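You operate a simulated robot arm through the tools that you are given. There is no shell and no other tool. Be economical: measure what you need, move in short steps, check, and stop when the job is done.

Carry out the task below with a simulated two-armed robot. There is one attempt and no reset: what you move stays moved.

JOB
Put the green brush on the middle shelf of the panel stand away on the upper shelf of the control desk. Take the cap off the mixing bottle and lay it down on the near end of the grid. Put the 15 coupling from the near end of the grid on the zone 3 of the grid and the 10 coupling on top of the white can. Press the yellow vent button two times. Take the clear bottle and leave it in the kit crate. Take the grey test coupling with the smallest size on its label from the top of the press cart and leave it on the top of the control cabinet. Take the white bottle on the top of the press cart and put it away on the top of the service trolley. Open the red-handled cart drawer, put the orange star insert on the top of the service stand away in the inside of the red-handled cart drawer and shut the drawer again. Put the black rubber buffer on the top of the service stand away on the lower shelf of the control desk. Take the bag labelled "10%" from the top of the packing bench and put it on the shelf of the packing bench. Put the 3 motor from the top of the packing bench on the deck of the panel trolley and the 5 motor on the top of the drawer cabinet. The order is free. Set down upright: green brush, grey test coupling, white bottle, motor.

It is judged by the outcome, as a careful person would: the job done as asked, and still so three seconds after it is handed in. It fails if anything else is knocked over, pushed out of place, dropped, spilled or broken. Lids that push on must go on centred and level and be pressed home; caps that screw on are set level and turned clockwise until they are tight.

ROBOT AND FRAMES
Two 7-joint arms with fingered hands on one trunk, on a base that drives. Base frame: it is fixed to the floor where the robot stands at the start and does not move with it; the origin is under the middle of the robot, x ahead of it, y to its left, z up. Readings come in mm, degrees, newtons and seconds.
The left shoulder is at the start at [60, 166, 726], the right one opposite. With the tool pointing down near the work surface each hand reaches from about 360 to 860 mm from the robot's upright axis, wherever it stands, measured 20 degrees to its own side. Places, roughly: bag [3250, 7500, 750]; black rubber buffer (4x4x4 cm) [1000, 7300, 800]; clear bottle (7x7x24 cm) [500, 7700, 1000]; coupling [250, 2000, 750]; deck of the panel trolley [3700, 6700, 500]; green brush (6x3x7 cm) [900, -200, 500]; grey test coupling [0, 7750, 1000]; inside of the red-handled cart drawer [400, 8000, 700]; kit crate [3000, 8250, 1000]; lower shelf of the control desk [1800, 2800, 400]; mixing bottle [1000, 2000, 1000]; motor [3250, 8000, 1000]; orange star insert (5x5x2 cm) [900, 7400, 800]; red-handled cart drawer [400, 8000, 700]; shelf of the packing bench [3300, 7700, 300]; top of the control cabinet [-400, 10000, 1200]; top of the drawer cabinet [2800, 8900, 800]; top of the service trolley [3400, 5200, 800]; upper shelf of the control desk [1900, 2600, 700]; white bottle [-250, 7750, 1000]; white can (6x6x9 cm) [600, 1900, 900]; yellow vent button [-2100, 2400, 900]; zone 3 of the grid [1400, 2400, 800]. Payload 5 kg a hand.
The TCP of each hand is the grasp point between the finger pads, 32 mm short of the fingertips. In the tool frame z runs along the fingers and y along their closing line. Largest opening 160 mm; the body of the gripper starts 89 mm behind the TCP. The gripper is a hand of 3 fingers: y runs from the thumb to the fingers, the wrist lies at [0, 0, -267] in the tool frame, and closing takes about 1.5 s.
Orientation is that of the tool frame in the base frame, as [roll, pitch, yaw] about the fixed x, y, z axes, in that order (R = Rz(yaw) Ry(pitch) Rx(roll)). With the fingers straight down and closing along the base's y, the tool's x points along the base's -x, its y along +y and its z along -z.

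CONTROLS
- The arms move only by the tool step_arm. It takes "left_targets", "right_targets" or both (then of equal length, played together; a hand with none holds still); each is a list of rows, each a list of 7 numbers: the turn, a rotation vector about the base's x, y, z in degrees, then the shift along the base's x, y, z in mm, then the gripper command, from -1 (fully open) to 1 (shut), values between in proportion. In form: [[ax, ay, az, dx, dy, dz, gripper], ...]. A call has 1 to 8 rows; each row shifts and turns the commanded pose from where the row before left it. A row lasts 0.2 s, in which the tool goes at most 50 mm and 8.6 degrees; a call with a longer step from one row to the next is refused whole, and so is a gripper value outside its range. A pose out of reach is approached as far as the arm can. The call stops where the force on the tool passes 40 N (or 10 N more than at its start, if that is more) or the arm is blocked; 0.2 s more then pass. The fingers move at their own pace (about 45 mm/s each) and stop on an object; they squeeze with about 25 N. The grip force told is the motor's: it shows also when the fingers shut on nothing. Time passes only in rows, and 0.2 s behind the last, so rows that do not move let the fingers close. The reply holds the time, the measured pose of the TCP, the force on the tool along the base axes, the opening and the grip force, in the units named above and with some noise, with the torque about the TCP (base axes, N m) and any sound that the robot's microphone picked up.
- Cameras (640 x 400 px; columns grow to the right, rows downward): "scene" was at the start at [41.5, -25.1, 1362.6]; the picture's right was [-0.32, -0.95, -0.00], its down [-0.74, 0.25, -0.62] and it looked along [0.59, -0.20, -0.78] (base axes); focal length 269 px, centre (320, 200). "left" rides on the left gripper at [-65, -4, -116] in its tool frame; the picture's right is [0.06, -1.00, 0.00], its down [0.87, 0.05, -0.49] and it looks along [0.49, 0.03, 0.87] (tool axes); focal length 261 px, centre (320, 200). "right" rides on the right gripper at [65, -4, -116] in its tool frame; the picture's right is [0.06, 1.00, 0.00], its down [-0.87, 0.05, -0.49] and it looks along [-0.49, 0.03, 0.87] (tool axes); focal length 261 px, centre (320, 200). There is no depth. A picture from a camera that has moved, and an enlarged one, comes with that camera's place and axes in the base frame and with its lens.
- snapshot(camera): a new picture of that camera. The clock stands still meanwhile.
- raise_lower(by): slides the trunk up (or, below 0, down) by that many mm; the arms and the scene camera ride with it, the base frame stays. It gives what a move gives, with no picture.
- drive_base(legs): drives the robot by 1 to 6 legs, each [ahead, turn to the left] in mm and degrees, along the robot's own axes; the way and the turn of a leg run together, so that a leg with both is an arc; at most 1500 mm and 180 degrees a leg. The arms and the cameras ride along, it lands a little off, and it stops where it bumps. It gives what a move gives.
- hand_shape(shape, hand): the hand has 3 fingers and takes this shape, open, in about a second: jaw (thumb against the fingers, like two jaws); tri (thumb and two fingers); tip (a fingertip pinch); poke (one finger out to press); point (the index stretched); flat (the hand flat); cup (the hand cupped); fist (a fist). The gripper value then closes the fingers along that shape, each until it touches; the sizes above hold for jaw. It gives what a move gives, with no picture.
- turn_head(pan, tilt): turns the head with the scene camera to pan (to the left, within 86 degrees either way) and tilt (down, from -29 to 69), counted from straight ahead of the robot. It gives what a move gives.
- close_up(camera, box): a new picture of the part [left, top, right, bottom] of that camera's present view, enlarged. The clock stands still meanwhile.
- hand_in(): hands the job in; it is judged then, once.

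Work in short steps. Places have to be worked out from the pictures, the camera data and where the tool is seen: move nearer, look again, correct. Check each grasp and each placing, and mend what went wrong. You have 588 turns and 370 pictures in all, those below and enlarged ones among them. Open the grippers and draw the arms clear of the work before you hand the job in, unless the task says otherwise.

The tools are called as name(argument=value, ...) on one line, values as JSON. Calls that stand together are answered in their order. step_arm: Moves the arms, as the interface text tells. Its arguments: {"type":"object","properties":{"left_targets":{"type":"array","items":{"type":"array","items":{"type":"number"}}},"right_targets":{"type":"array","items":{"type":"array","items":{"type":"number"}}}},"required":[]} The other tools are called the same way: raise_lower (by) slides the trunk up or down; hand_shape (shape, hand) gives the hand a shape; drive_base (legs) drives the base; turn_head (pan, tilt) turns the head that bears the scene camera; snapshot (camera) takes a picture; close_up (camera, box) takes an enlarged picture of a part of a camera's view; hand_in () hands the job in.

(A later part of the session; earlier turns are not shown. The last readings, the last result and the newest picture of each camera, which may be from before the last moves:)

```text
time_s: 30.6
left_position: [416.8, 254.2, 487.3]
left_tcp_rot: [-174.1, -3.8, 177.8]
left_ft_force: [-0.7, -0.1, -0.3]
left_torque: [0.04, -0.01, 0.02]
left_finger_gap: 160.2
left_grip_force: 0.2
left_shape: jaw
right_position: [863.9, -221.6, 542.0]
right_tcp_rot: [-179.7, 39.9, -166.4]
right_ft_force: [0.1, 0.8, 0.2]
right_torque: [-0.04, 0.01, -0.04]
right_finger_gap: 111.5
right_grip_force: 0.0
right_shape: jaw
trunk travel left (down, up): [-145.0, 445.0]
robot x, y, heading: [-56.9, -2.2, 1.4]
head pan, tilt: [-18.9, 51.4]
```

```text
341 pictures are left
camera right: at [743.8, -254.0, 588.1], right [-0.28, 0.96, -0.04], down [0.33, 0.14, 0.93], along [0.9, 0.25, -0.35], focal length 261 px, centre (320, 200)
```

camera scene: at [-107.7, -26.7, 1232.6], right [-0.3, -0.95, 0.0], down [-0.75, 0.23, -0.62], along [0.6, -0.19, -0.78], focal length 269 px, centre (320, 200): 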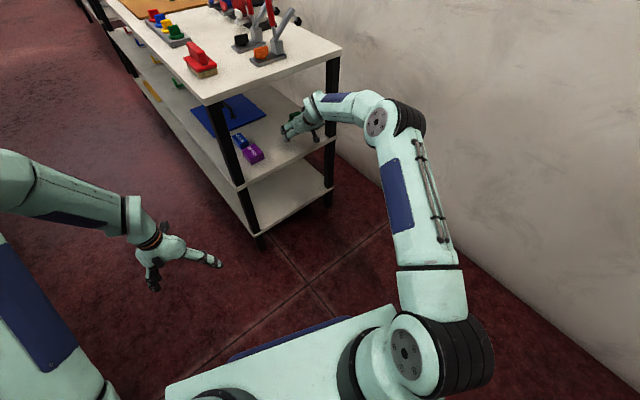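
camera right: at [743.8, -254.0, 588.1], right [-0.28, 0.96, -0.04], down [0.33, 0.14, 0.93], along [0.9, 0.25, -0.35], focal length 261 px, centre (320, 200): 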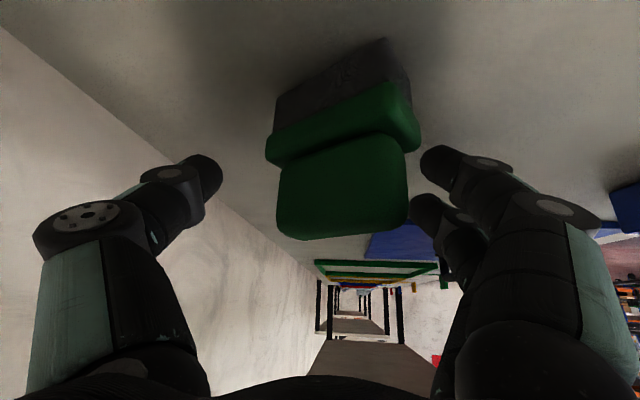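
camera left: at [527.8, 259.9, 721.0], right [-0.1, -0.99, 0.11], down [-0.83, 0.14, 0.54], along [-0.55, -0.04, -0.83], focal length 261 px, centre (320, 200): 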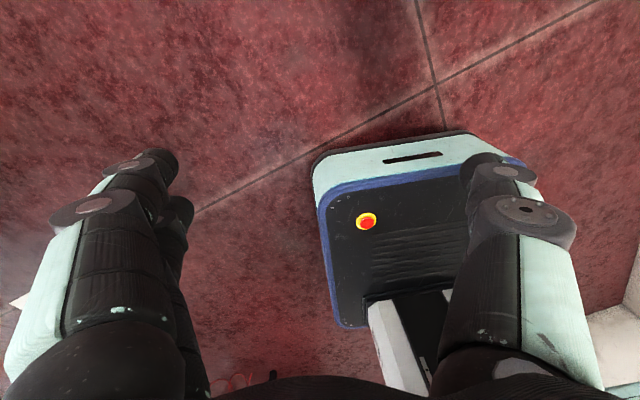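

The brush has turned so its thin side suits an approach from the left: centre ≈(832, -221), wide axis ≈140°. I'll drive back 160 mm, then yaw the hand to about -25°.

drive_base(legs=[[-160, 0]])

step_arm(right_targets=[[0, 0, -7.7, 0, 0, 8, -0.6], [0, 0, -7.7, 0, 0, 8, -0.6], [0, 0, -7.7, 0, 0, 0, -0.6], [0, 0, -7.7, 0, 0, 0, -0.6], [0, 0, -7.7, 0, 0, 0, -0.6]])

snapshot(camera="scene")

snapshot(camera="right")

```text
time_s: 32.0
left_position: [258.5, 250.9, 487.7]
left_tcp_rot: [-174.2, -3.8, 177.8]
left_ft_force: [0.1, -1.4, 0.6]
left_torque: [-0.03, -0.03, 0.02]
left_finger_gap: 160.0
left_grip_force: 0.2
left_shape: jaw
right_position: [705.2, -225.3, 542.2]
right_tcp_rot: [-179.7, 40.0, -166.2]
right_ft_force: [-0.3, 0.7, -0.1]
right_torque: [0.01, -0.01, 0.04]
right_finger_gap: 111.8
right_grip_force: 0.0
right_shape: jaw
trunk travel left (down, up): [-145.0, 445.0]
robot x, y, heading: [-216.9, -0.7, 1.7]
head pan, tilt: [-18.9, 51.4]
```

```text
time_s: 33.2
left_position: [257.9, 249.3, 487.7]
left_tcp_rot: [-174.2, -3.7, 177.7]
left_ft_force: [-0.3, 0.1, -0.4]
left_torque: [0.0, 0.0, -0.03]
left_finger_gap: 159.7
left_grip_force: 0.1
left_shape: jaw
right_position: [704.7, -224.3, 558.9]
right_tcp_rot: [-179.6, 40.0, 155.1]
right_ft_force: [0.2, -0.4, 0.8]
right_torque: [0.01, 0.03, -0.02]
right_finger_gap: 128.0
right_grip_force: 0.1
right_shape: jaw
trunk travel left (down, up): [-145.0, 445.0]
robot x, y, heading: [-214.7, -4.5, 1.8]
head pan, tilt: [-18.9, 51.4]
```

```text
340 pictures are left
camera scene: at [-173.6, -28.5, 1232.6], right [-0.3, -0.95, 0.0], down [-0.75, 0.23, -0.62], along [0.6, -0.19, -0.78], focal length 269 px, centre (320, 200)
```

scene: 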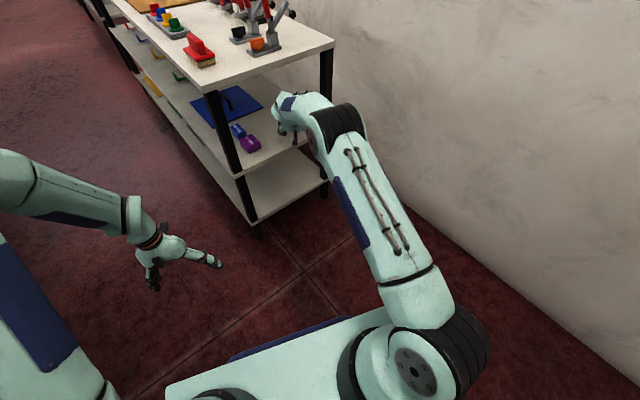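

```text
339 pictures are left
camera right: at [589.9, -176.1, 604.6], right [0.38, 0.92, -0.04], down [0.34, -0.1, 0.93], along [0.86, -0.37, -0.35], focal length 261 px, centre (320, 200)
```

right: 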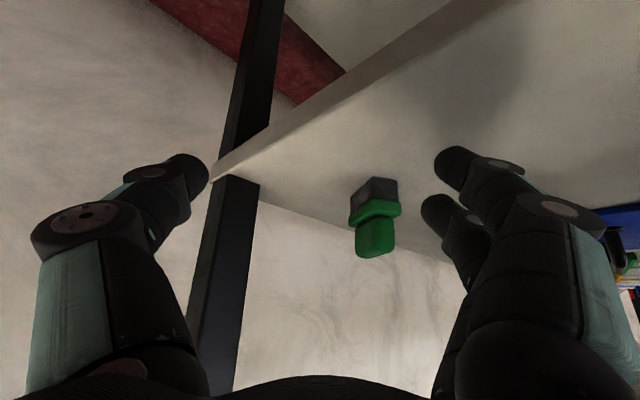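

The thin end now faces the hand and the elbow is well clear. I'll lower 14 mm and drive in 80 mm first.

step_arm(right_targets=[[0, 0, 0, 0, 0, -14, -0.6]])

drive_base(legs=[[75, 0]])

snapshot(camera="right")

```text
time_s: 33.6
left_position: [257.3, 249.2, 487.5]
left_tcp_rot: [-174.2, -3.8, 177.8]
left_ft_force: [-0.1, 0.5, 0.4]
left_torque: [0.03, -0.01, -0.01]
left_finger_gap: 160.1
left_grip_force: 0.1
left_shape: jaw
right_position: [704.1, -225.3, 543.6]
right_tcp_rot: [-179.7, 39.9, 155.1]
right_ft_force: [-0.1, 0.1, 0.1]
right_torque: [0.03, -0.01, -0.01]
right_finger_gap: 128.1
right_grip_force: 0.0
right_shape: jaw
trunk travel left (down, up): [-145.0, 445.0]
robot x, y, heading: [-213.4, -2.1, 1.7]
head pan, tilt: [-18.9, 51.4]
```

```text
time_s: 34.6
left_position: [333.6, 252.3, 487.8]
left_tcp_rot: [-174.1, -3.8, 177.7]
left_ft_force: [-0.1, 0.6, -0.4]
left_torque: [0.01, 0.0, 0.0]
left_finger_gap: 160.0
left_grip_force: 0.2
left_shape: jaw
right_position: [778.9, -224.1, 543.5]
right_tcp_rot: [-179.7, 39.9, 155.2]
right_ft_force: [0.1, 0.1, 1.3]
right_torque: [-0.03, -0.02, -0.02]
right_finger_gap: 128.0
right_grip_force: 0.0
right_shape: jaw
trunk travel left (down, up): [-145.0, 445.0]
robot x, y, heading: [-141.0, 0.7, 1.5]
head pan, tilt: [-18.9, 51.4]
```

```text
338 pictures are left
camera right: at [664.8, -175.2, 590.0], right [0.38, 0.92, -0.04], down [0.34, -0.1, 0.93], along [0.86, -0.37, -0.35], focal length 261 px, centre (320, 200)
```

right: 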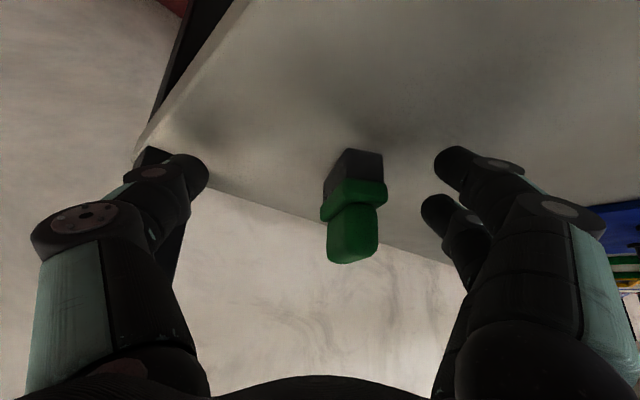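

The brush lies about 25 mm left of the hand axis and 45 mm ahead. I'll move the arm there and check before closing.

step_arm(right_targets=[[0, 0, 0, 14, 12, -1, -0.5], [0, 0, 0, 14, -1, 0, -0.4], [0, 0, 0, 14, -2, 0, -0.4], [0, 0, 0, 0, 0, 0, -0.4]])

snapshot(camera="right")

```text
time_s: 35.6
left_position: [333.2, 252.0, 486.8]
left_tcp_rot: [-174.1, -3.8, 177.9]
left_ft_force: [0.5, 1.1, -0.1]
left_torque: [0.02, -0.02, 0.0]
left_finger_gap: 160.0
left_grip_force: 0.0
left_shape: jaw
right_position: [821.8, -214.4, 542.6]
right_tcp_rot: [-179.7, 39.9, 155.2]
right_ft_force: [-0.2, -0.2, 0.4]
right_torque: [0.0, -0.02, 0.0]
right_finger_gap: 112.4
right_grip_force: 0.0
right_shape: jaw
trunk travel left (down, up): [-145.0, 445.0]
robot x, y, heading: [-138.7, -0.8, 1.6]
head pan, tilt: [-18.9, 51.4]
```

```text
337 pictures are left
camera right: at [707.0, -165.8, 588.9], right [0.38, 0.92, -0.04], down [0.34, -0.1, 0.93], along [0.86, -0.37, -0.35], focal length 261 px, centre (320, 200)
```

right: 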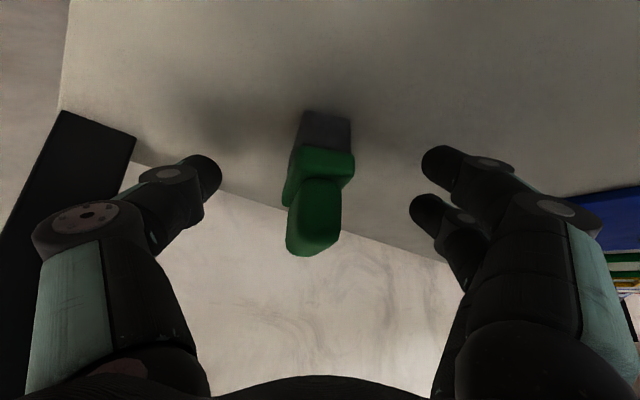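

Centred. I'll go 20 mm farther along the hand direction and close.

step_arm(right_targets=[[0, 0, 0, 18, -8, 0, -0.3], [0, 0, 0, 0, 0, 0, 0.3], [0, 0, 0, 0, 0, 0, 0.6], [0, 0, 0, 0, 0, 0, 1], [0, 0, 0, 0, 0, 0, 1], [0, 0, 0, 0, 0, 0, 1], [0, 0, 0, 0, 0, 0, 1], [0, 0, 0, 0, 0, 0, 1]])

snapshot(camera="right")

```text
time_s: 37.4
left_position: [334.0, 252.8, 486.5]
left_tcp_rot: [-174.2, -3.8, 177.8]
left_ft_force: [0.3, -1.2, 0.2]
left_torque: [-0.02, -0.02, 0.01]
left_finger_gap: 160.4
left_grip_force: 0.1
left_shape: jaw
right_position: [834.4, -222.5, 542.8]
right_tcp_rot: [-179.7, 39.8, 155.2]
right_ft_force: [-0.2, -0.3, -0.6]
right_torque: [-0.03, 0.0, 0.02]
right_finger_gap: 25.0
right_grip_force: 24.6
right_shape: jaw
right hand out of reach, approached as far as the arm can: row 1
trunk travel left (down, up): [-145.0, 445.0]
robot x, y, heading: [-141.5, -5.0, 1.3]
head pan, tilt: [-18.9, 51.4]
```

```text
336 pictures are left
camera right: at [719.1, -173.7, 588.1], right [0.38, 0.92, -0.04], down [0.34, -0.1, 0.93], along [0.86, -0.37, -0.35], focal length 261 px, centre (320, 200)
```

right: 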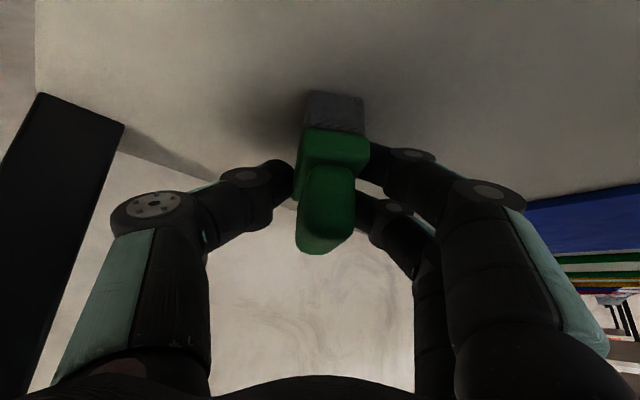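

Gripped with a 25 mm gap at full force. Test lift of 20 mm.

step_arm(right_targets=[[0, 0, 0, 0, 0, 10, 1], [0, 0, 0, 0, 0, 10, 1], [0, 0, 0, 0, 0, 0, 1]])

snapshot(camera="right")

```text
time_s: 38.2
left_position: [332.5, 252.3, 486.9]
left_tcp_rot: [-174.2, -3.8, 177.8]
left_ft_force: [0.0, -0.3, 0.0]
left_torque: [0.02, 0.01, -0.01]
left_finger_gap: 160.2
left_grip_force: 0.0
left_shape: jaw
right_position: [834.1, -222.7, 562.8]
right_tcp_rot: [-179.7, 39.9, 155.2]
right_ft_force: [-0.2, -0.1, -0.2]
right_torque: [0.01, 0.02, 0.01]
right_finger_gap: 25.3
right_grip_force: 24.9
right_shape: jaw
trunk travel left (down, up): [-145.0, 445.0]
robot x, y, heading: [-142.7, 2.0, 1.5]
head pan, tilt: [-18.9, 51.4]
```

```text
335 pictures are left
camera right: at [719.3, -173.9, 608.5], right [0.38, 0.92, -0.04], down [0.34, -0.1, 0.93], along [0.86, -0.37, -0.35], focal length 261 px, centre (320, 200)
```

right: 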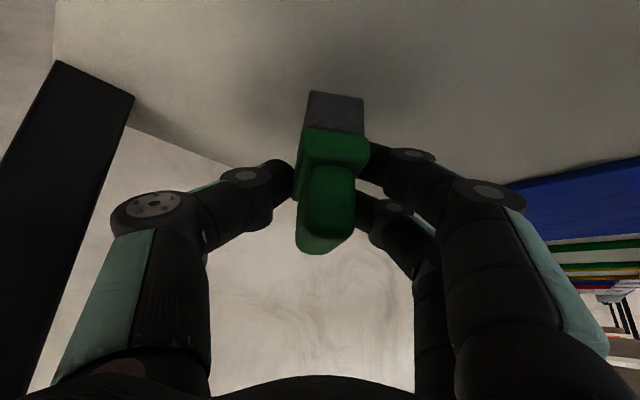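

Lifted cleanly; the brush bottom is about 42 mm below the TCP. I'll drive back out and look around for the way to the control desk.

drive_base(legs=[[-300, 0]])

turn_head(pan=50, tilt=20)

snapshot(camera="scene")

turn_head(pan=0, tilt=20)

snapshot(camera="scene")

```text
time_s: 40.2
left_position: [34.9, 245.3, 488.5]
left_tcp_rot: [-174.2, -3.8, 177.8]
left_ft_force: [-0.3, 0.8, 0.1]
left_torque: [0.03, 0.01, 0.05]
left_finger_gap: 159.8
left_grip_force: 0.0
left_shape: jaw
right_position: [535.5, -230.0, 561.8]
right_tcp_rot: [-179.8, 39.8, 155.2]
right_ft_force: [1.1, 0.5, -0.2]
right_torque: [-0.01, 0.0, -0.02]
right_finger_gap: 24.9
right_grip_force: 25.2
right_shape: jaw
trunk travel left (down, up): [-145.0, 445.0]
robot x, y, heading: [-437.3, -12.4, 1.5]
head pan, tilt: [-18.9, 51.4]
```

```text
time_s: 41.6
left_position: [35.2, 243.5, 487.8]
left_tcp_rot: [-174.2, -3.8, 177.9]
left_ft_force: [0.3, -0.8, -0.5]
left_torque: [-0.04, 0.04, 0.01]
left_finger_gap: 160.2
left_grip_force: 0.1
left_shape: jaw
right_position: [534.6, -230.7, 562.0]
right_tcp_rot: [-179.7, 39.9, 155.2]
right_ft_force: [0.4, 0.6, -0.5]
right_torque: [0.02, 0.02, -0.01]
right_finger_gap: 25.0
right_grip_force: 25.2
right_shape: jaw
trunk travel left (down, up): [-145.0, 445.0]
robot x, y, heading: [-438.1, -8.2, 1.3]
head pan, tilt: [50.0, 20.0]
```

```text
334 pictures are left
camera scene: at [-410.8, 61.4, 1280.0], right [0.78, -0.62, 0.0], down [-0.21, -0.27, -0.94], along [0.59, 0.73, -0.34], focal length 269 px, centre (320, 200)
```

scene: 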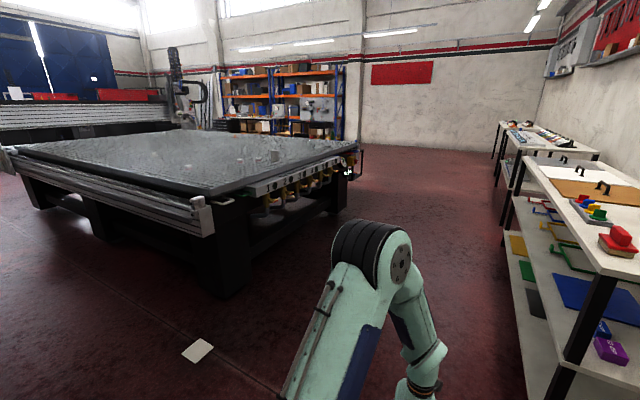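

```text
time_s: 42.8
left_position: [35.5, 243.9, 487.7]
left_tcp_rot: [-174.2, -3.7, 177.8]
left_ft_force: [-0.1, 0.1, -1.0]
left_torque: [0.04, 0.0, 0.04]
left_finger_gap: 160.0
left_grip_force: 0.0
left_shape: jaw
right_position: [537.0, -231.1, 561.7]
right_tcp_rot: [-179.7, 40.0, 155.2]
right_ft_force: [-0.5, 0.0, 0.4]
right_torque: [0.01, 0.0, -0.02]
right_finger_gap: 25.2
right_grip_force: 24.7
right_shape: jaw
trunk travel left (down, up): [-145.0, 445.0]
robot x, y, heading: [-438.0, -11.6, 1.2]
head pan, tilt: [0.0, 20.0]
```

```text
333 pictures are left
camera scene: at [-375.8, -9.0, 1280.0], right [0.03, -1.0, 0.0], down [-0.34, -0.01, -0.94], along [0.94, 0.02, -0.34], focal length 269 px, centre (320, 200)
```

scene: 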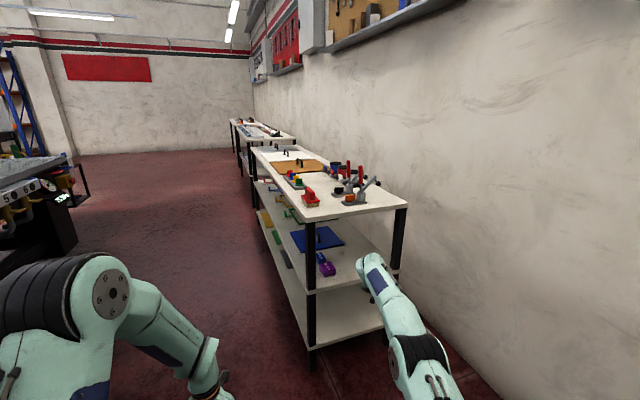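

The big machine with labels ahead-left should hold the grid, and the aisle runs between it and the stand. I'll tuck the right hand in, then drive to about (300, 700) facing along the aisle and look.

step_arm(right_targets=[[0, 0, 0, -45, -8, 15, 1], [0, 0, 0, -45, -8, 15, 1], [0, 0, 0, -45, -8, 15, 1], [0, 0, 0, -45, -8, 15, 1], [0, 0, 0, -45, -8, 0, 1], [0, 0, 0, -45, -8, 0, 1], [0, 0, 0, -45, -8, 0, 1], [0, 0, 0, 0, 0, 0, 1]])

drive_base(legs=[[0, 43], [1020, 0], [0, -15]])

turn_head(pan=15, tilt=15)

snapshot(camera="scene")

turn_head(pan=80, tilt=20)

snapshot(camera="scene")

```text
time_s: 44.6
left_position: [35.6, 245.3, 487.3]
left_tcp_rot: [-174.2, -3.7, 177.7]
left_ft_force: [-0.1, 0.5, -0.3]
left_torque: [0.02, -0.05, -0.01]
left_finger_gap: 160.1
left_grip_force: 0.0
left_shape: jaw
right_position: [220.8, -286.3, 622.3]
right_tcp_rot: [-179.7, 39.9, 155.1]
right_ft_force: [0.2, 0.1, -0.5]
right_torque: [0.01, 0.0, 0.0]
right_finger_gap: 24.6
right_grip_force: 24.8
right_shape: jaw
trunk travel left (down, up): [-145.0, 445.0]
robot x, y, heading: [-437.9, -11.4, 1.3]
head pan, tilt: [0.0, 20.0]
```

```text
time_s: 52.8
left_position: [581.0, 1153.7, 487.3]
left_tcp_rot: [-174.2, -3.8, -153.9]
left_ft_force: [0.6, 0.8, -0.2]
left_torque: [-0.01, 0.02, 0.0]
left_finger_gap: 160.1
left_grip_force: 0.0
left_shape: jaw
right_position: [996.0, 776.3, 622.2]
right_tcp_rot: [-179.7, 39.8, -176.4]
right_ft_force: [-0.8, -0.6, -0.2]
right_torque: [-0.03, -0.02, -0.01]
right_finger_gap: 24.5
right_grip_force: 24.9
right_shape: jaw
trunk travel left (down, up): [-145.0, 445.0]
robot x, y, heading: [286.0, 705.9, 29.7]
head pan, tilt: [0.0, 20.0]
```

```text
time_s: 53.5
left_position: [581.4, 1154.0, 487.8]
left_tcp_rot: [-174.2, -3.8, -153.9]
left_ft_force: [0.6, 0.2, -0.6]
left_torque: [0.01, 0.02, 0.01]
left_finger_gap: 159.7
left_grip_force: 0.1
left_shape: jaw
right_position: [996.6, 774.8, 621.4]
right_tcp_rot: [-179.7, 40.0, -176.4]
right_ft_force: [-1.1, 0.0, -0.4]
right_torque: [-0.03, -0.02, 0.0]
right_finger_gap: 24.7
right_grip_force: 25.0
right_shape: jaw
trunk travel left (down, up): [-145.0, 445.0]
robot x, y, heading: [285.5, 707.9, 29.7]
head pan, tilt: [15.0, 15.0]
```

```text
332 pictures are left
camera scene: at [325.7, 755.3, 1288.1], right [0.7, -0.71, 0.0], down [-0.18, -0.18, -0.97], along [0.69, 0.68, -0.26], focal length 269 px, centre (320, 200)
```

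scene: 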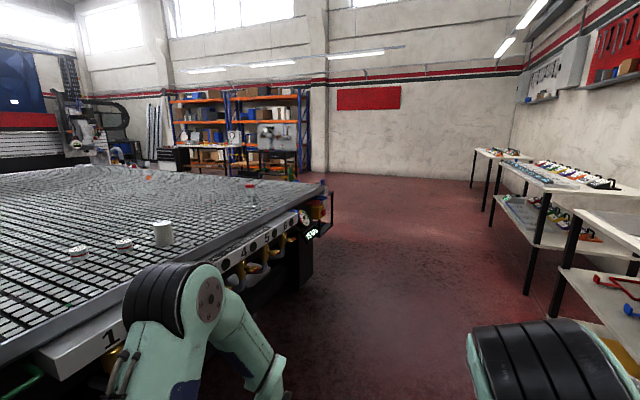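

```text
time_s: 54.9
left_position: [582.0, 1154.2, 487.6]
left_tcp_rot: [-174.2, -3.8, -153.9]
left_ft_force: [0.0, 0.2, 0.6]
left_torque: [0.0, 0.02, 0.0]
left_finger_gap: 159.7
left_grip_force: 0.1
left_shape: jaw
right_position: [998.1, 776.1, 620.5]
right_tcp_rot: [-179.6, 39.8, -176.4]
right_ft_force: [-0.1, 0.2, -1.2]
right_torque: [0.0, 0.04, -0.02]
right_finger_gap: 24.6
right_grip_force: 24.4
right_shape: jaw
trunk travel left (down, up): [-145.0, 445.0]
robot x, y, heading: [285.4, 708.3, 29.7]
head pan, tilt: [80.0, 20.0]
```

```text
331 pictures are left
camera scene: at [227.9, 777.2, 1280.0], right [0.94, 0.34, 0.0], down [0.12, -0.32, -0.94], along [-0.32, 0.88, -0.34], focal length 269 px, centre (320, 200)
```

scene: 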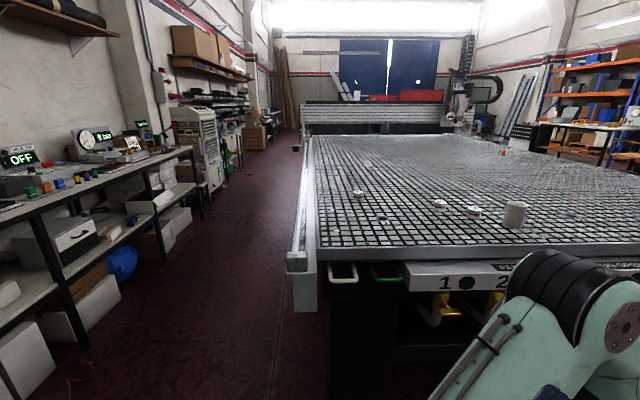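

The grid is the cutting bed with numbered zones along its near side. Let me take close-ups of its objects and of the desk at the right end.

close_up(camera="scene", box=[320, 150, 560, 300])

turn_head(pan=15, tilt=15)

close_up(camera="scene", box=[180, 140, 360, 280])

close_up(camera="scene", box=[20, 150, 200, 290])

```text
2.67 times, centred on (440, 225) of scene
camera zoom: at [227.9, 777.2, 1280.0], right [0.94, 0.34, 0.0], down [0.12, -0.32, -0.94], along [-0.32, 0.88, -0.34], focal length 718 px, centre (0, 133)
```

zoom: 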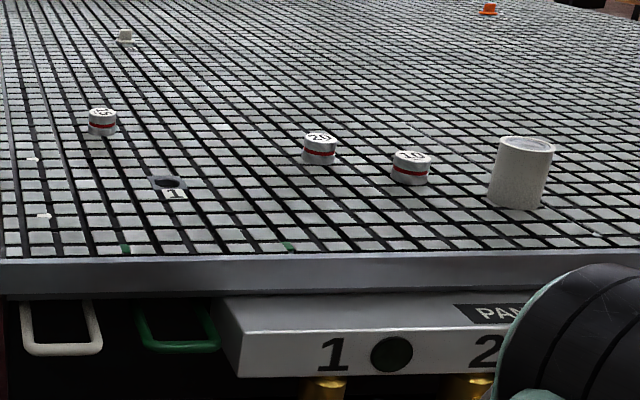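

```text
time_s: 56.2
left_position: [581.7, 1153.3, 487.7]
left_tcp_rot: [-174.2, -3.8, -153.9]
left_ft_force: [0.1, -0.3, -0.2]
left_torque: [0.01, 0.03, -0.02]
left_finger_gap: 159.8
left_grip_force: 0.1
left_shape: jaw
right_position: [996.8, 775.8, 621.1]
right_tcp_rot: [-179.6, 39.8, -176.5]
right_ft_force: [-0.3, -0.8, 0.2]
right_torque: [-0.03, 0.03, 0.0]
right_finger_gap: 24.6
right_grip_force: 24.8
right_shape: jaw
trunk travel left (down, up): [-145.0, 445.0]
robot x, y, heading: [285.8, 704.6, 30.0]
head pan, tilt: [15.0, 15.0]
```

```text
2.86 times, centred on (270, 210) of scene
camera zoom: at [325.6, 755.4, 1288.1], right [0.7, -0.71, 0.0], down [-0.18, -0.18, -0.97], along [0.69, 0.68, -0.26], focal length 770 px, centre (463, 171)
```

zoom: 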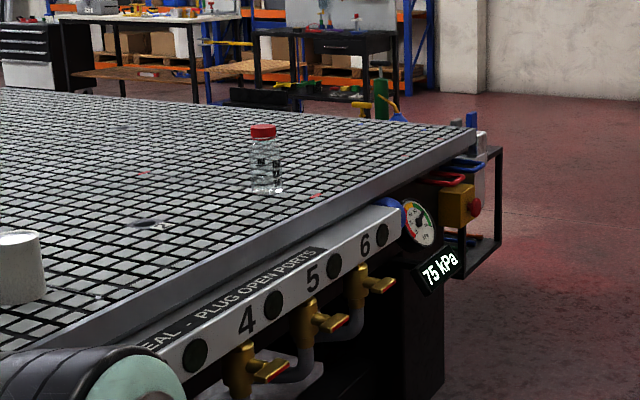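

```text
2.86 times, centred on (110, 220) of scene
camera zoom: at [325.6, 755.4, 1288.1], right [0.7, -0.71, 0.0], down [-0.18, -0.18, -0.97], along [0.69, 0.68, -0.26], focal length 770 px, centre (920, 143)
```

zoom: 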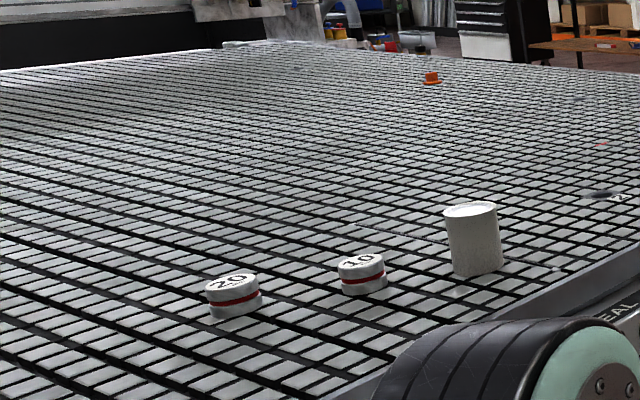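

Couplings 20, 10 and (left) likely 15, the can and the mixing bottle are on the grid. I'll drive on along the aisle to see the desk beyond the right end.

drive_base(legs=[[0, -9], [1250, 0]])

turn_head(pan=50, tilt=25)

snapshot(camera="scene")

turn_head(pan=0, tilt=15)

snapshot(camera="scene")

```text
time_s: 63.3
left_position: [1827.6, 1546.2, 487.4]
left_tcp_rot: [-174.2, -3.8, -163.1]
left_ft_force: [-0.2, 0.0, -0.6]
left_torque: [-0.02, 0.01, 0.04]
left_finger_gap: 160.2
left_grip_force: 0.0
left_shape: jaw
right_position: [2176.4, 1106.0, 621.7]
right_tcp_rot: [-179.7, 39.8, 174.4]
right_ft_force: [0.3, 0.2, -1.1]
right_torque: [0.0, -0.03, 0.01]
right_finger_gap: 24.4
right_grip_force: 24.6
right_shape: jaw
trunk travel left (down, up): [-145.0, 445.0]
robot x, y, heading: [1463.5, 1150.3, 20.7]
head pan, tilt: [15.0, 15.0]
```

```text
time_s: 64.3
left_position: [1827.0, 1546.1, 488.0]
left_tcp_rot: [-174.2, -3.8, -163.0]
left_ft_force: [-1.0, 0.0, 0.9]
left_torque: [-0.02, 0.01, 0.02]
left_finger_gap: 159.6
left_grip_force: 0.0
left_shape: jaw
right_position: [2176.9, 1106.4, 621.7]
right_tcp_rot: [-179.7, 39.8, 174.4]
right_ft_force: [0.3, 0.2, -0.6]
right_torque: [-0.02, 0.0, -0.01]
right_finger_gap: 24.9
right_grip_force: 24.6
right_shape: jaw
trunk travel left (down, up): [-145.0, 445.0]
robot x, y, heading: [1466.4, 1150.6, 20.7]
head pan, tilt: [50.0, 25.0]
```

```text
327 pictures are left
camera scene: at [1465.9, 1225.4, 1271.9], right [0.94, -0.33, 0.0], down [-0.14, -0.4, -0.91], along [0.3, 0.85, -0.42], focal length 269 px, centre (320, 200)
```

scene: 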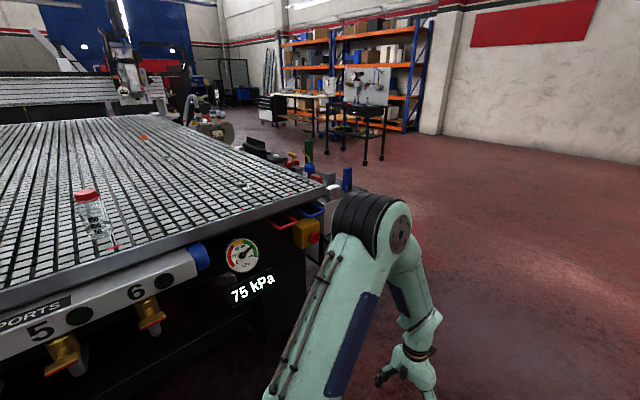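

```text
time_s: 65.5
left_position: [1826.7, 1544.8, 487.8]
left_tcp_rot: [-174.2, -3.8, -163.0]
left_ft_force: [0.7, -0.3, 0.6]
left_torque: [0.0, -0.01, -0.01]
left_finger_gap: 160.0
left_grip_force: 0.1
left_shape: jaw
right_position: [2177.4, 1104.8, 621.5]
right_tcp_rot: [-179.7, 40.0, 174.3]
right_ft_force: [-0.5, 0.5, -1.0]
right_torque: [0.01, -0.03, -0.02]
right_finger_gap: 24.8
right_grip_force: 25.5
right_shape: jaw
trunk travel left (down, up): [-145.0, 445.0]
robot x, y, heading: [1462.1, 1146.9, 20.5]
head pan, tilt: [0.0, 15.0]
```

```text
326 pictures are left
camera scene: at [1522.7, 1171.5, 1288.1], right [0.35, -0.94, 0.0], down [-0.24, -0.09, -0.97], along [0.9, 0.34, -0.26], focal length 269 px, centre (320, 200)
```

scene: 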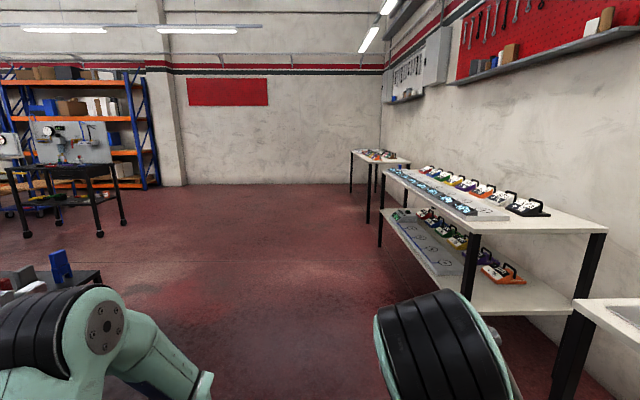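

The desk must stand along the grid's right side. I'll drive 1000 mm farther and turn left to view it.

drive_base(legs=[[1100, 0], [0, 90]])

turn_head(pan=30, tilt=25)

snapshot(camera="scene")

turn_head(pan=-40, tilt=15)

snapshot(camera="scene")

```text
time_s: 74.9
left_position: [2084.7, 1894.4, 488.3]
left_tcp_rot: [-174.2, -3.8, -72.7]
left_ft_force: [-0.5, 1.0, 0.4]
left_torque: [0.03, -0.04, 0.03]
left_finger_gap: 160.0
left_grip_force: 0.1
left_shape: jaw
right_position: [2522.5, 2246.0, 620.5]
right_tcp_rot: [-179.7, 39.9, -95.3]
right_ft_force: [-0.2, 0.1, 0.6]
right_torque: [0.0, 0.0, -0.03]
right_finger_gap: 24.7
right_grip_force: 25.5
right_shape: jaw
trunk travel left (down, up): [-145.0, 445.0]
robot x, y, heading: [2486.4, 1529.7, 110.9]
head pan, tilt: [0.0, 15.0]
```

```text
time_s: 75.8
left_position: [2085.6, 1894.5, 486.8]
left_tcp_rot: [-174.2, -3.8, -72.7]
left_ft_force: [-0.1, 0.4, 0.4]
left_torque: [0.02, 0.0, 0.0]
left_finger_gap: 159.7
left_grip_force: 0.2
left_shape: jaw
right_position: [2521.8, 2246.4, 621.7]
right_tcp_rot: [-179.7, 40.0, -95.4]
right_ft_force: [-0.1, -0.2, -0.7]
right_torque: [0.02, -0.02, -0.02]
right_finger_gap: 24.6
right_grip_force: 25.2
right_shape: jaw
trunk travel left (down, up): [-145.0, 445.0]
robot x, y, heading: [2484.7, 1531.7, 111.1]
head pan, tilt: [30.0, 25.0]
```

```text
325 pictures are left
camera scene: at [2420.9, 1562.2, 1271.9], right [0.63, 0.78, 0.0], down [0.33, -0.27, -0.91], along [-0.7, 0.57, -0.42], focal length 269 px, centre (320, 200)
```

scene: 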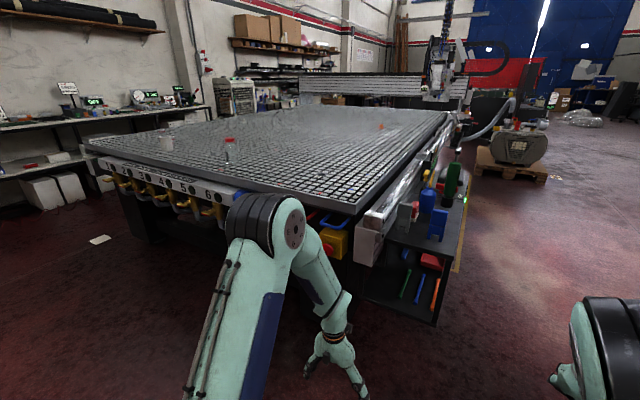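

```text
time_s: 77.2
left_position: [2084.8, 1894.1, 487.1]
left_tcp_rot: [-174.3, -3.8, -72.7]
left_ft_force: [-0.4, 0.1, 0.2]
left_torque: [0.02, 0.0, 0.01]
left_finger_gap: 159.7
left_grip_force: 0.1
left_shape: jaw
right_position: [2522.1, 2246.0, 621.5]
right_tcp_rot: [-179.7, 39.9, -95.5]
right_ft_force: [-0.1, 0.1, 0.3]
right_torque: [0.0, -0.03, 0.03]
right_finger_gap: 24.4
right_grip_force: 24.9
right_shape: jaw
trunk travel left (down, up): [-145.0, 445.0]
robot x, y, heading: [2481.9, 1529.8, 110.8]
head pan, tilt: [-40.0, 15.0]
```

```text
324 pictures are left
camera scene: at [2522.9, 1592.3, 1288.1], right [0.95, -0.33, 0.0], down [-0.08, -0.24, -0.97], along [0.32, 0.91, -0.26], focal length 269 px, centre (320, 200)
```

scene: 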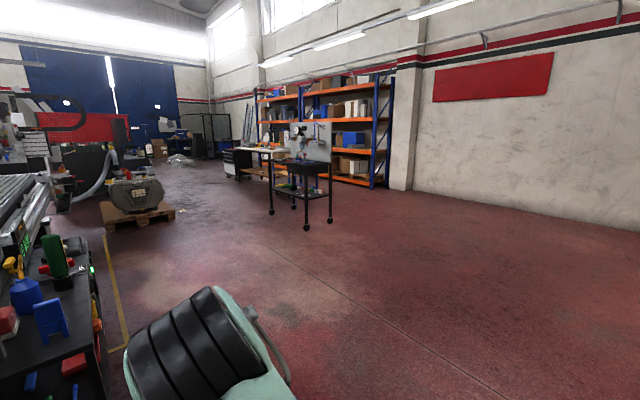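

The desk is at the end of the grid: an upper surface with blue, red and green items and a lower shelf with tools. Zooming in.

turn_head(pan=0, tilt=35)

snapshot(camera="scene")

close_up(camera="scene", box=[200, 60, 400, 260])

```text
time_s: 78.3
left_position: [2084.7, 1893.2, 487.5]
left_tcp_rot: [-174.2, -3.9, -72.9]
left_ft_force: [0.4, -0.5, -0.2]
left_torque: [0.0, 0.01, 0.03]
left_finger_gap: 159.7
left_grip_force: 0.0
left_shape: jaw
right_position: [2522.2, 2246.1, 622.3]
right_tcp_rot: [-179.7, 39.8, -95.3]
right_ft_force: [-0.4, -0.6, -1.5]
right_torque: [-0.02, 0.02, 0.01]
right_finger_gap: 24.5
right_grip_force: 24.9
right_shape: jaw
trunk travel left (down, up): [-145.0, 445.0]
robot x, y, heading: [2479.9, 1528.7, 111.1]
head pan, tilt: [0.0, 35.0]
```

```text
323 pictures are left
camera scene: at [2461.0, 1586.3, 1256.2], right [0.93, 0.36, 0.0], down [0.2, -0.54, -0.82], along [-0.29, 0.77, -0.57], focal length 269 px, centre (320, 200)
```

scene: 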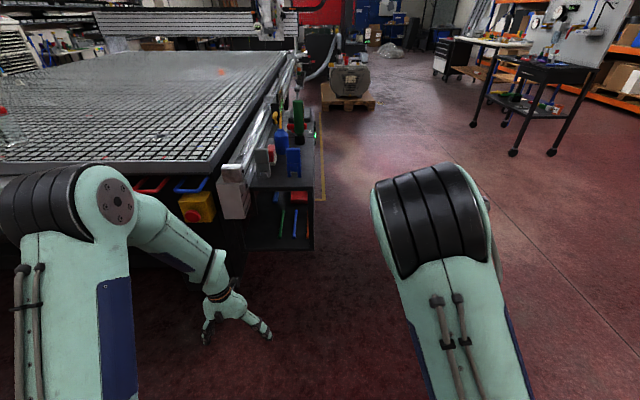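

```text
2.00 times, centred on (300, 160) of scene
camera zoom: at [2461.0, 1586.3, 1256.2], right [0.93, 0.36, 0.0], down [0.2, -0.54, -0.82], along [-0.29, 0.77, -0.57], focal length 539 px, centre (360, 280)
```

zoom: 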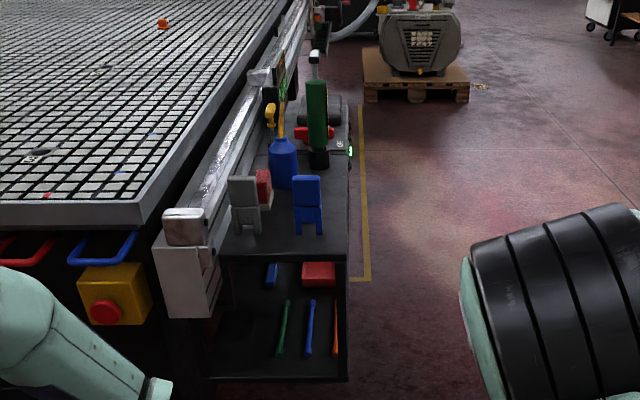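

The desk's upper shelf runs from (2119, 2419) at about 111°, and there is free room near (1965, 2620). I'll raise the trunk and drive to its right side facing it.

raise_lower(by=250)

drive_base(legs=[[0, -41.5], [1216, 0], [0, 131.5]])

turn_head(pan=0, tilt=40)

snapshot(camera="scene")

snapshot(camera="right")

```text
time_s: 80.9
left_position: [2083.6, 1893.9, 737.3]
left_tcp_rot: [-174.2, -3.8, -72.8]
left_ft_force: [0.2, 0.0, -0.4]
left_torque: [0.0, -0.02, -0.01]
left_finger_gap: 160.0
left_grip_force: 0.0
left_shape: jaw
right_position: [2522.1, 2246.3, 873.2]
right_tcp_rot: [-179.7, 39.9, -95.5]
right_ft_force: [0.0, -0.6, -0.3]
right_torque: [0.02, 0.03, 0.02]
right_finger_gap: 24.6
right_grip_force: 25.0
right_shape: jaw
trunk travel left (down, up): [-395.0, 195.0]
robot x, y, heading: [2481.0, 1533.4, 110.9]
head pan, tilt: [0.0, 35.0]
```

```text
time_s: 94.4
left_position: [2545.9, 2281.2, 736.7]
left_tcp_rot: [-174.2, -3.8, 16.2]
left_ft_force: [0.1, 0.5, 0.0]
left_torque: [-0.01, 0.01, 0.02]
left_finger_gap: 160.1
left_grip_force: 0.0
left_shape: jaw
right_position: [2201.6, 2725.4, 870.7]
right_tcp_rot: [-179.8, 40.0, -6.4]
right_ft_force: [-0.1, 0.4, -1.0]
right_torque: [0.01, 0.0, 0.0]
right_finger_gap: 24.4
right_grip_force: 25.0
right_shape: jaw
trunk travel left (down, up): [-395.0, 195.0]
robot x, y, heading: [2916.7, 2673.0, -160.1]
head pan, tilt: [0.0, 35.0]
```

```text
time_s: 95.0
left_position: [2544.3, 2280.8, 737.3]
left_tcp_rot: [-174.2, -3.7, 16.2]
left_ft_force: [0.5, -0.6, 0.2]
left_torque: [0.02, -0.02, 0.0]
left_finger_gap: 160.2
left_grip_force: 0.1
left_shape: jaw
right_position: [2202.2, 2726.1, 872.5]
right_tcp_rot: [-179.6, 39.9, -6.3]
right_ft_force: [-0.3, -0.2, -1.1]
right_torque: [0.01, 0.04, 0.02]
right_finger_gap: 24.3
right_grip_force: 25.1
right_shape: jaw
trunk travel left (down, up): [-395.0, 195.0]
robot x, y, heading: [2911.7, 2672.1, -160.2]
head pan, tilt: [0.0, 40.0]
```

```text
321 pictures are left
camera scene: at [2862.1, 2653.9, 1498.6], right [-0.34, 0.94, 0.0], down [0.6, 0.22, -0.77], along [-0.72, -0.26, -0.64], focal length 269 px, centre (320, 200)
```

scene: 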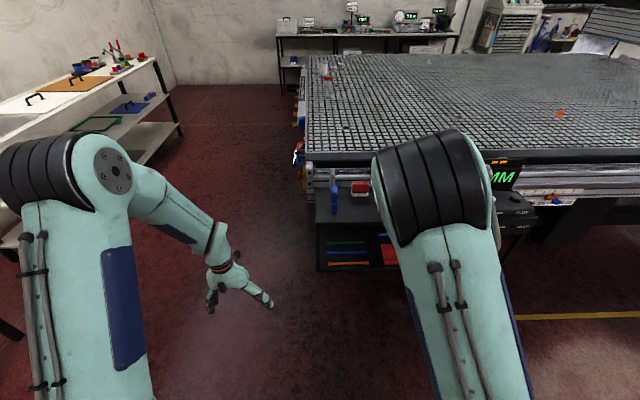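

```text
320 pictures are left
camera right: at [2324.5, 2715.2, 917.9], right [-0.07, -1.0, -0.04], down [-0.36, -0.02, 0.93], along [-0.93, 0.08, -0.35], focal length 261 px, centre (320, 200)
```

right: 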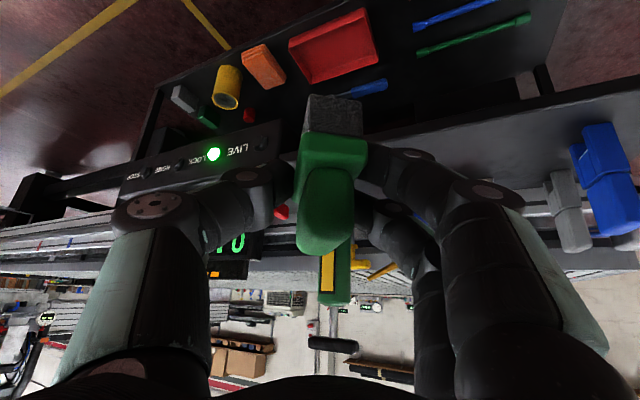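

I can see the desk top clearly in the hand camera. I'll drive 180 mm ahead, then lower over (1985, 2590), stopping a little high to check.

drive_base(legs=[[180, 0]])

step_arm(right_targets=[[0, 0, 0, -12, -20, -10, 1], [0, 0, 0, -12, -20, -15, 1], [0, 0, 0, -12, -20, -20, 1], [0, 0, 0, -12, -15, -20, 1], [0, 0, 0, 0, 0, -20, 1], [0, 0, 0, 0, 0, 0, 1]])

snapshot(camera="right")

snapshot(camera="scene")

```text
time_s: 96.6
left_position: [2374.9, 2220.2, 736.6]
left_tcp_rot: [-174.1, -3.8, 16.2]
left_ft_force: [0.2, 0.2, -0.7]
left_torque: [-0.01, -0.02, 0.0]
left_finger_gap: 160.2
left_grip_force: 0.0
left_shape: jaw
right_position: [2030.4, 2664.8, 871.5]
right_tcp_rot: [-179.7, 39.8, -6.4]
right_ft_force: [-0.6, -0.7, -0.6]
right_torque: [0.01, 0.0, 0.0]
right_finger_gap: 24.4
right_grip_force: 25.3
right_shape: jaw
trunk travel left (down, up): [-395.0, 195.0]
robot x, y, heading: [2742.6, 2610.5, -160.2]
head pan, tilt: [0.0, 40.0]
```

```text
time_s: 98.0
left_position: [2375.0, 2220.0, 737.8]
left_tcp_rot: [-174.2, -3.8, 16.2]
left_ft_force: [0.5, -0.5, -0.4]
left_torque: [0.02, 0.02, 0.0]
left_finger_gap: 159.7
left_grip_force: 0.2
left_shape: jaw
right_position: [1983.6, 2589.9, 785.4]
right_tcp_rot: [-179.7, 39.9, -6.4]
right_ft_force: [0.5, 0.1, -0.4]
right_torque: [0.01, 0.0, -0.04]
right_finger_gap: 24.2
right_grip_force: 25.0
right_shape: jaw
trunk travel left (down, up): [-395.0, 195.0]
robot x, y, heading: [2745.3, 2611.9, -160.3]
head pan, tilt: [0.0, 40.0]
```

```text
319 pictures are left
camera right: at [2106.4, 2579.1, 832.4], right [-0.07, -1.0, -0.04], down [-0.36, -0.02, 0.93], along [-0.93, 0.08, -0.35], focal length 261 px, centre (320, 200)
```

right: 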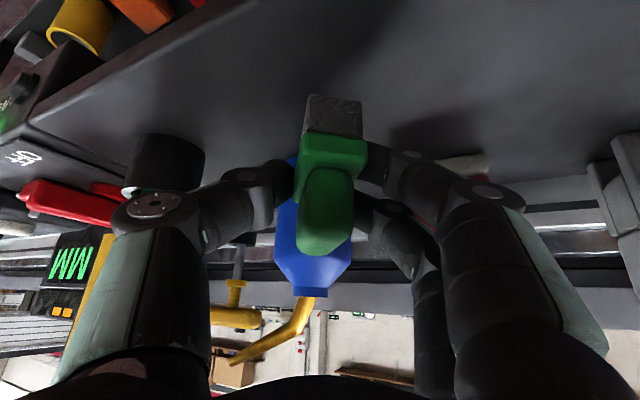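

```text
318 pictures are left
camera scene: at [2691.6, 2592.1, 1498.6], right [-0.34, 0.94, 0.0], down [0.6, 0.22, -0.77], along [-0.72, -0.26, -0.64], focal length 269 px, centre (320, 200)
```

scene: 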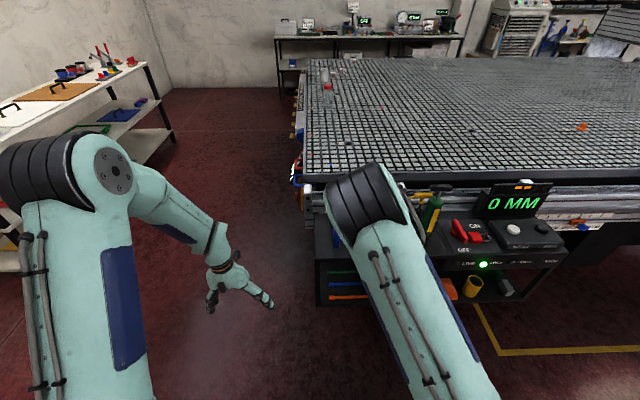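

The blue bottle is about 45 mm behind the brush, so I'll shift 8 mm toward me and lower gently until contact.

step_arm(right_targets=[[0, 0, 0, 8, 0, -14, 1], [0, 0, 0, 0, 0, -14, 1], [0, 0, 0, 0, 0, -6, 1], [0, 0, 0, 0, 0, -3, 1], [0, 0, 0, 0, 0, -2, 1]])

```text
time_s: 98.9
left_position: [2375.1, 2220.9, 737.6]
left_tcp_rot: [-174.2, -3.6, 16.2]
left_ft_force: [0.3, -0.9, -0.7]
left_torque: [-0.01, -0.04, -0.01]
left_finger_gap: 159.9
left_grip_force: 0.1
left_shape: jaw
right_position: [1988.1, 2587.1, 759.6]
right_tcp_rot: [179.8, 40.8, -6.7]
right_ft_force: [2.1, 0.5, 21.0]
right_torque: [0.07, 0.21, -0.03]
right_finger_gap: 26.9
right_grip_force: 24.7
right_shape: jaw
trunk travel left (down, up): [-395.0, 195.0]
robot x, y, heading: [2745.7, 2611.1, -160.0]
head pan, tilt: [0.0, 40.0]
stopped in row 4 (right hand): the force on the tool passed its limit (the readings are from after the stop); the commanded pose is now the measured one
```

Contact with 21 N at z≈760. Let me look.

snapshot(camera="right")

```text
317 pictures are left
camera right: at [2111.3, 2578.1, 804.4], right [-0.07, -1.0, -0.04], down [-0.34, -0.01, 0.94], along [-0.94, 0.08, -0.34], focal length 261 px, centre (320, 200)
```

right: 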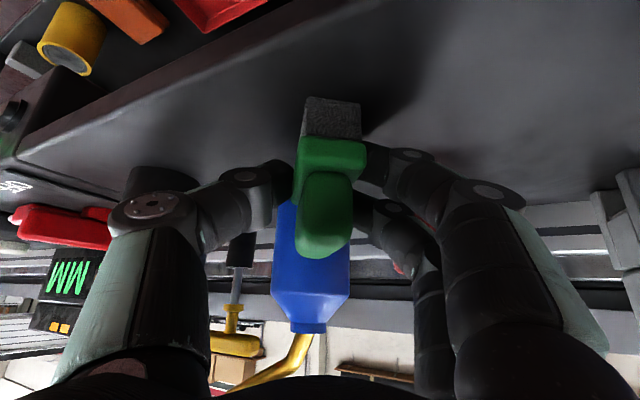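

It rests on the surface. I'll ease up 2 mm and open the fingers moderately.

step_arm(right_targets=[[0, 0, 0, 0, 0, 2, 1], [0, 0, 0, 0, 0, 0, 0.2], [0, 0, 0, 0, 0, 0, -0.1], [0, 0, 0, 0, 0, 0, -0.1], [0, 0, 0, 0, 0, 0, -0.1], [0, 0, 0, 0, 0, 0, -0.1]])

snapshot(camera="right")

```text
time_s: 100.3
left_position: [2376.0, 2221.2, 737.7]
left_tcp_rot: [-174.2, -3.7, 16.2]
left_ft_force: [-0.2, -0.1, 0.2]
left_torque: [-0.02, 0.03, 0.01]
left_finger_gap: 159.8
left_grip_force: 0.1
left_shape: jaw
right_position: [1988.7, 2590.3, 757.8]
right_tcp_rot: [179.9, 40.5, -6.7]
right_ft_force: [0.9, 3.6, 11.3]
right_torque: [-0.33, 0.05, 0.03]
right_finger_gap: 82.7
right_grip_force: 0.0
right_shape: jaw
trunk travel left (down, up): [-395.0, 195.0]
robot x, y, heading: [2745.4, 2609.5, -160.2]
head pan, tilt: [0.0, 40.0]
```

```text
316 pictures are left
camera right: at [2112.3, 2578.7, 803.6], right [-0.07, -1.0, -0.04], down [-0.35, -0.01, 0.94], along [-0.94, 0.08, -0.35], focal length 261 px, centre (320, 200)
```

right: 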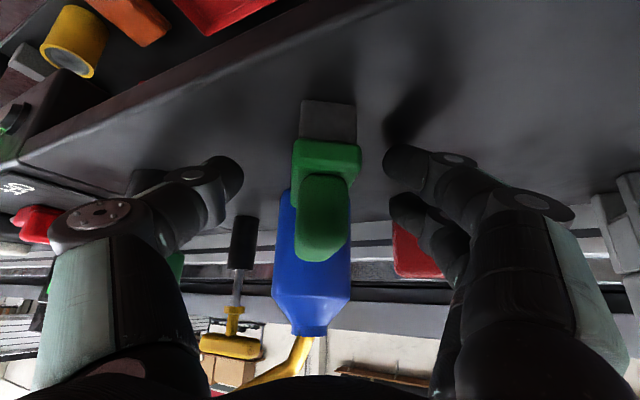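

The brush stands upright on the desk. I'll retreat straight back along the hand direction.

step_arm(right_targets=[[0, 0, 0, 10, -1, 6, -0.1], [0, 0, 0, 30, -3, 6, -0.1], [0, 0, 0, 40, -4, 10, -0.1], [0, 0, 0, 40, 0, 20, -0.3], [0, 0, 0, 40, 0, 30, -0.5]])

snapshot(camera="right")

```text
time_s: 101.5
left_position: [2375.3, 2220.5, 738.0]
left_tcp_rot: [-174.1, -3.7, 16.2]
left_ft_force: [0.2, 0.6, -1.1]
left_torque: [-0.01, 0.0, -0.02]
left_finger_gap: 160.0
left_grip_force: 0.0
left_shape: jaw
right_position: [2149.4, 2581.3, 830.0]
right_tcp_rot: [179.9, 40.4, -6.5]
right_ft_force: [0.2, 0.3, -0.3]
right_torque: [-0.01, -0.02, -0.03]
right_finger_gap: 119.5
right_grip_force: 0.0
right_shape: jaw
trunk travel left (down, up): [-395.0, 195.0]
robot x, y, heading: [2742.5, 2612.4, -159.9]
head pan, tilt: [0.0, 40.0]
```

```text
315 pictures are left
camera right: at [2272.5, 2570.2, 875.2], right [-0.07, -1.0, -0.04], down [-0.35, -0.01, 0.94], along [-0.94, 0.08, -0.35], focal length 261 px, centre (320, 200)
```

right: 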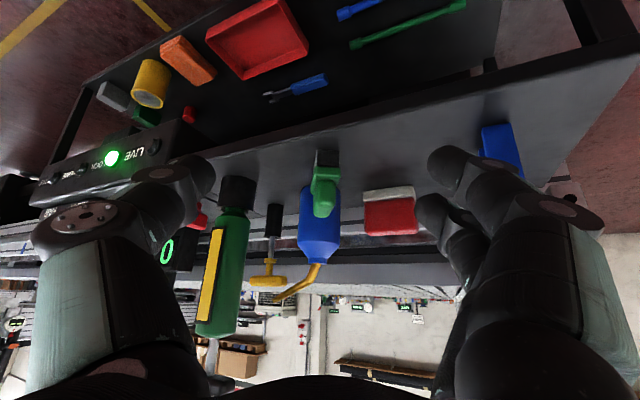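

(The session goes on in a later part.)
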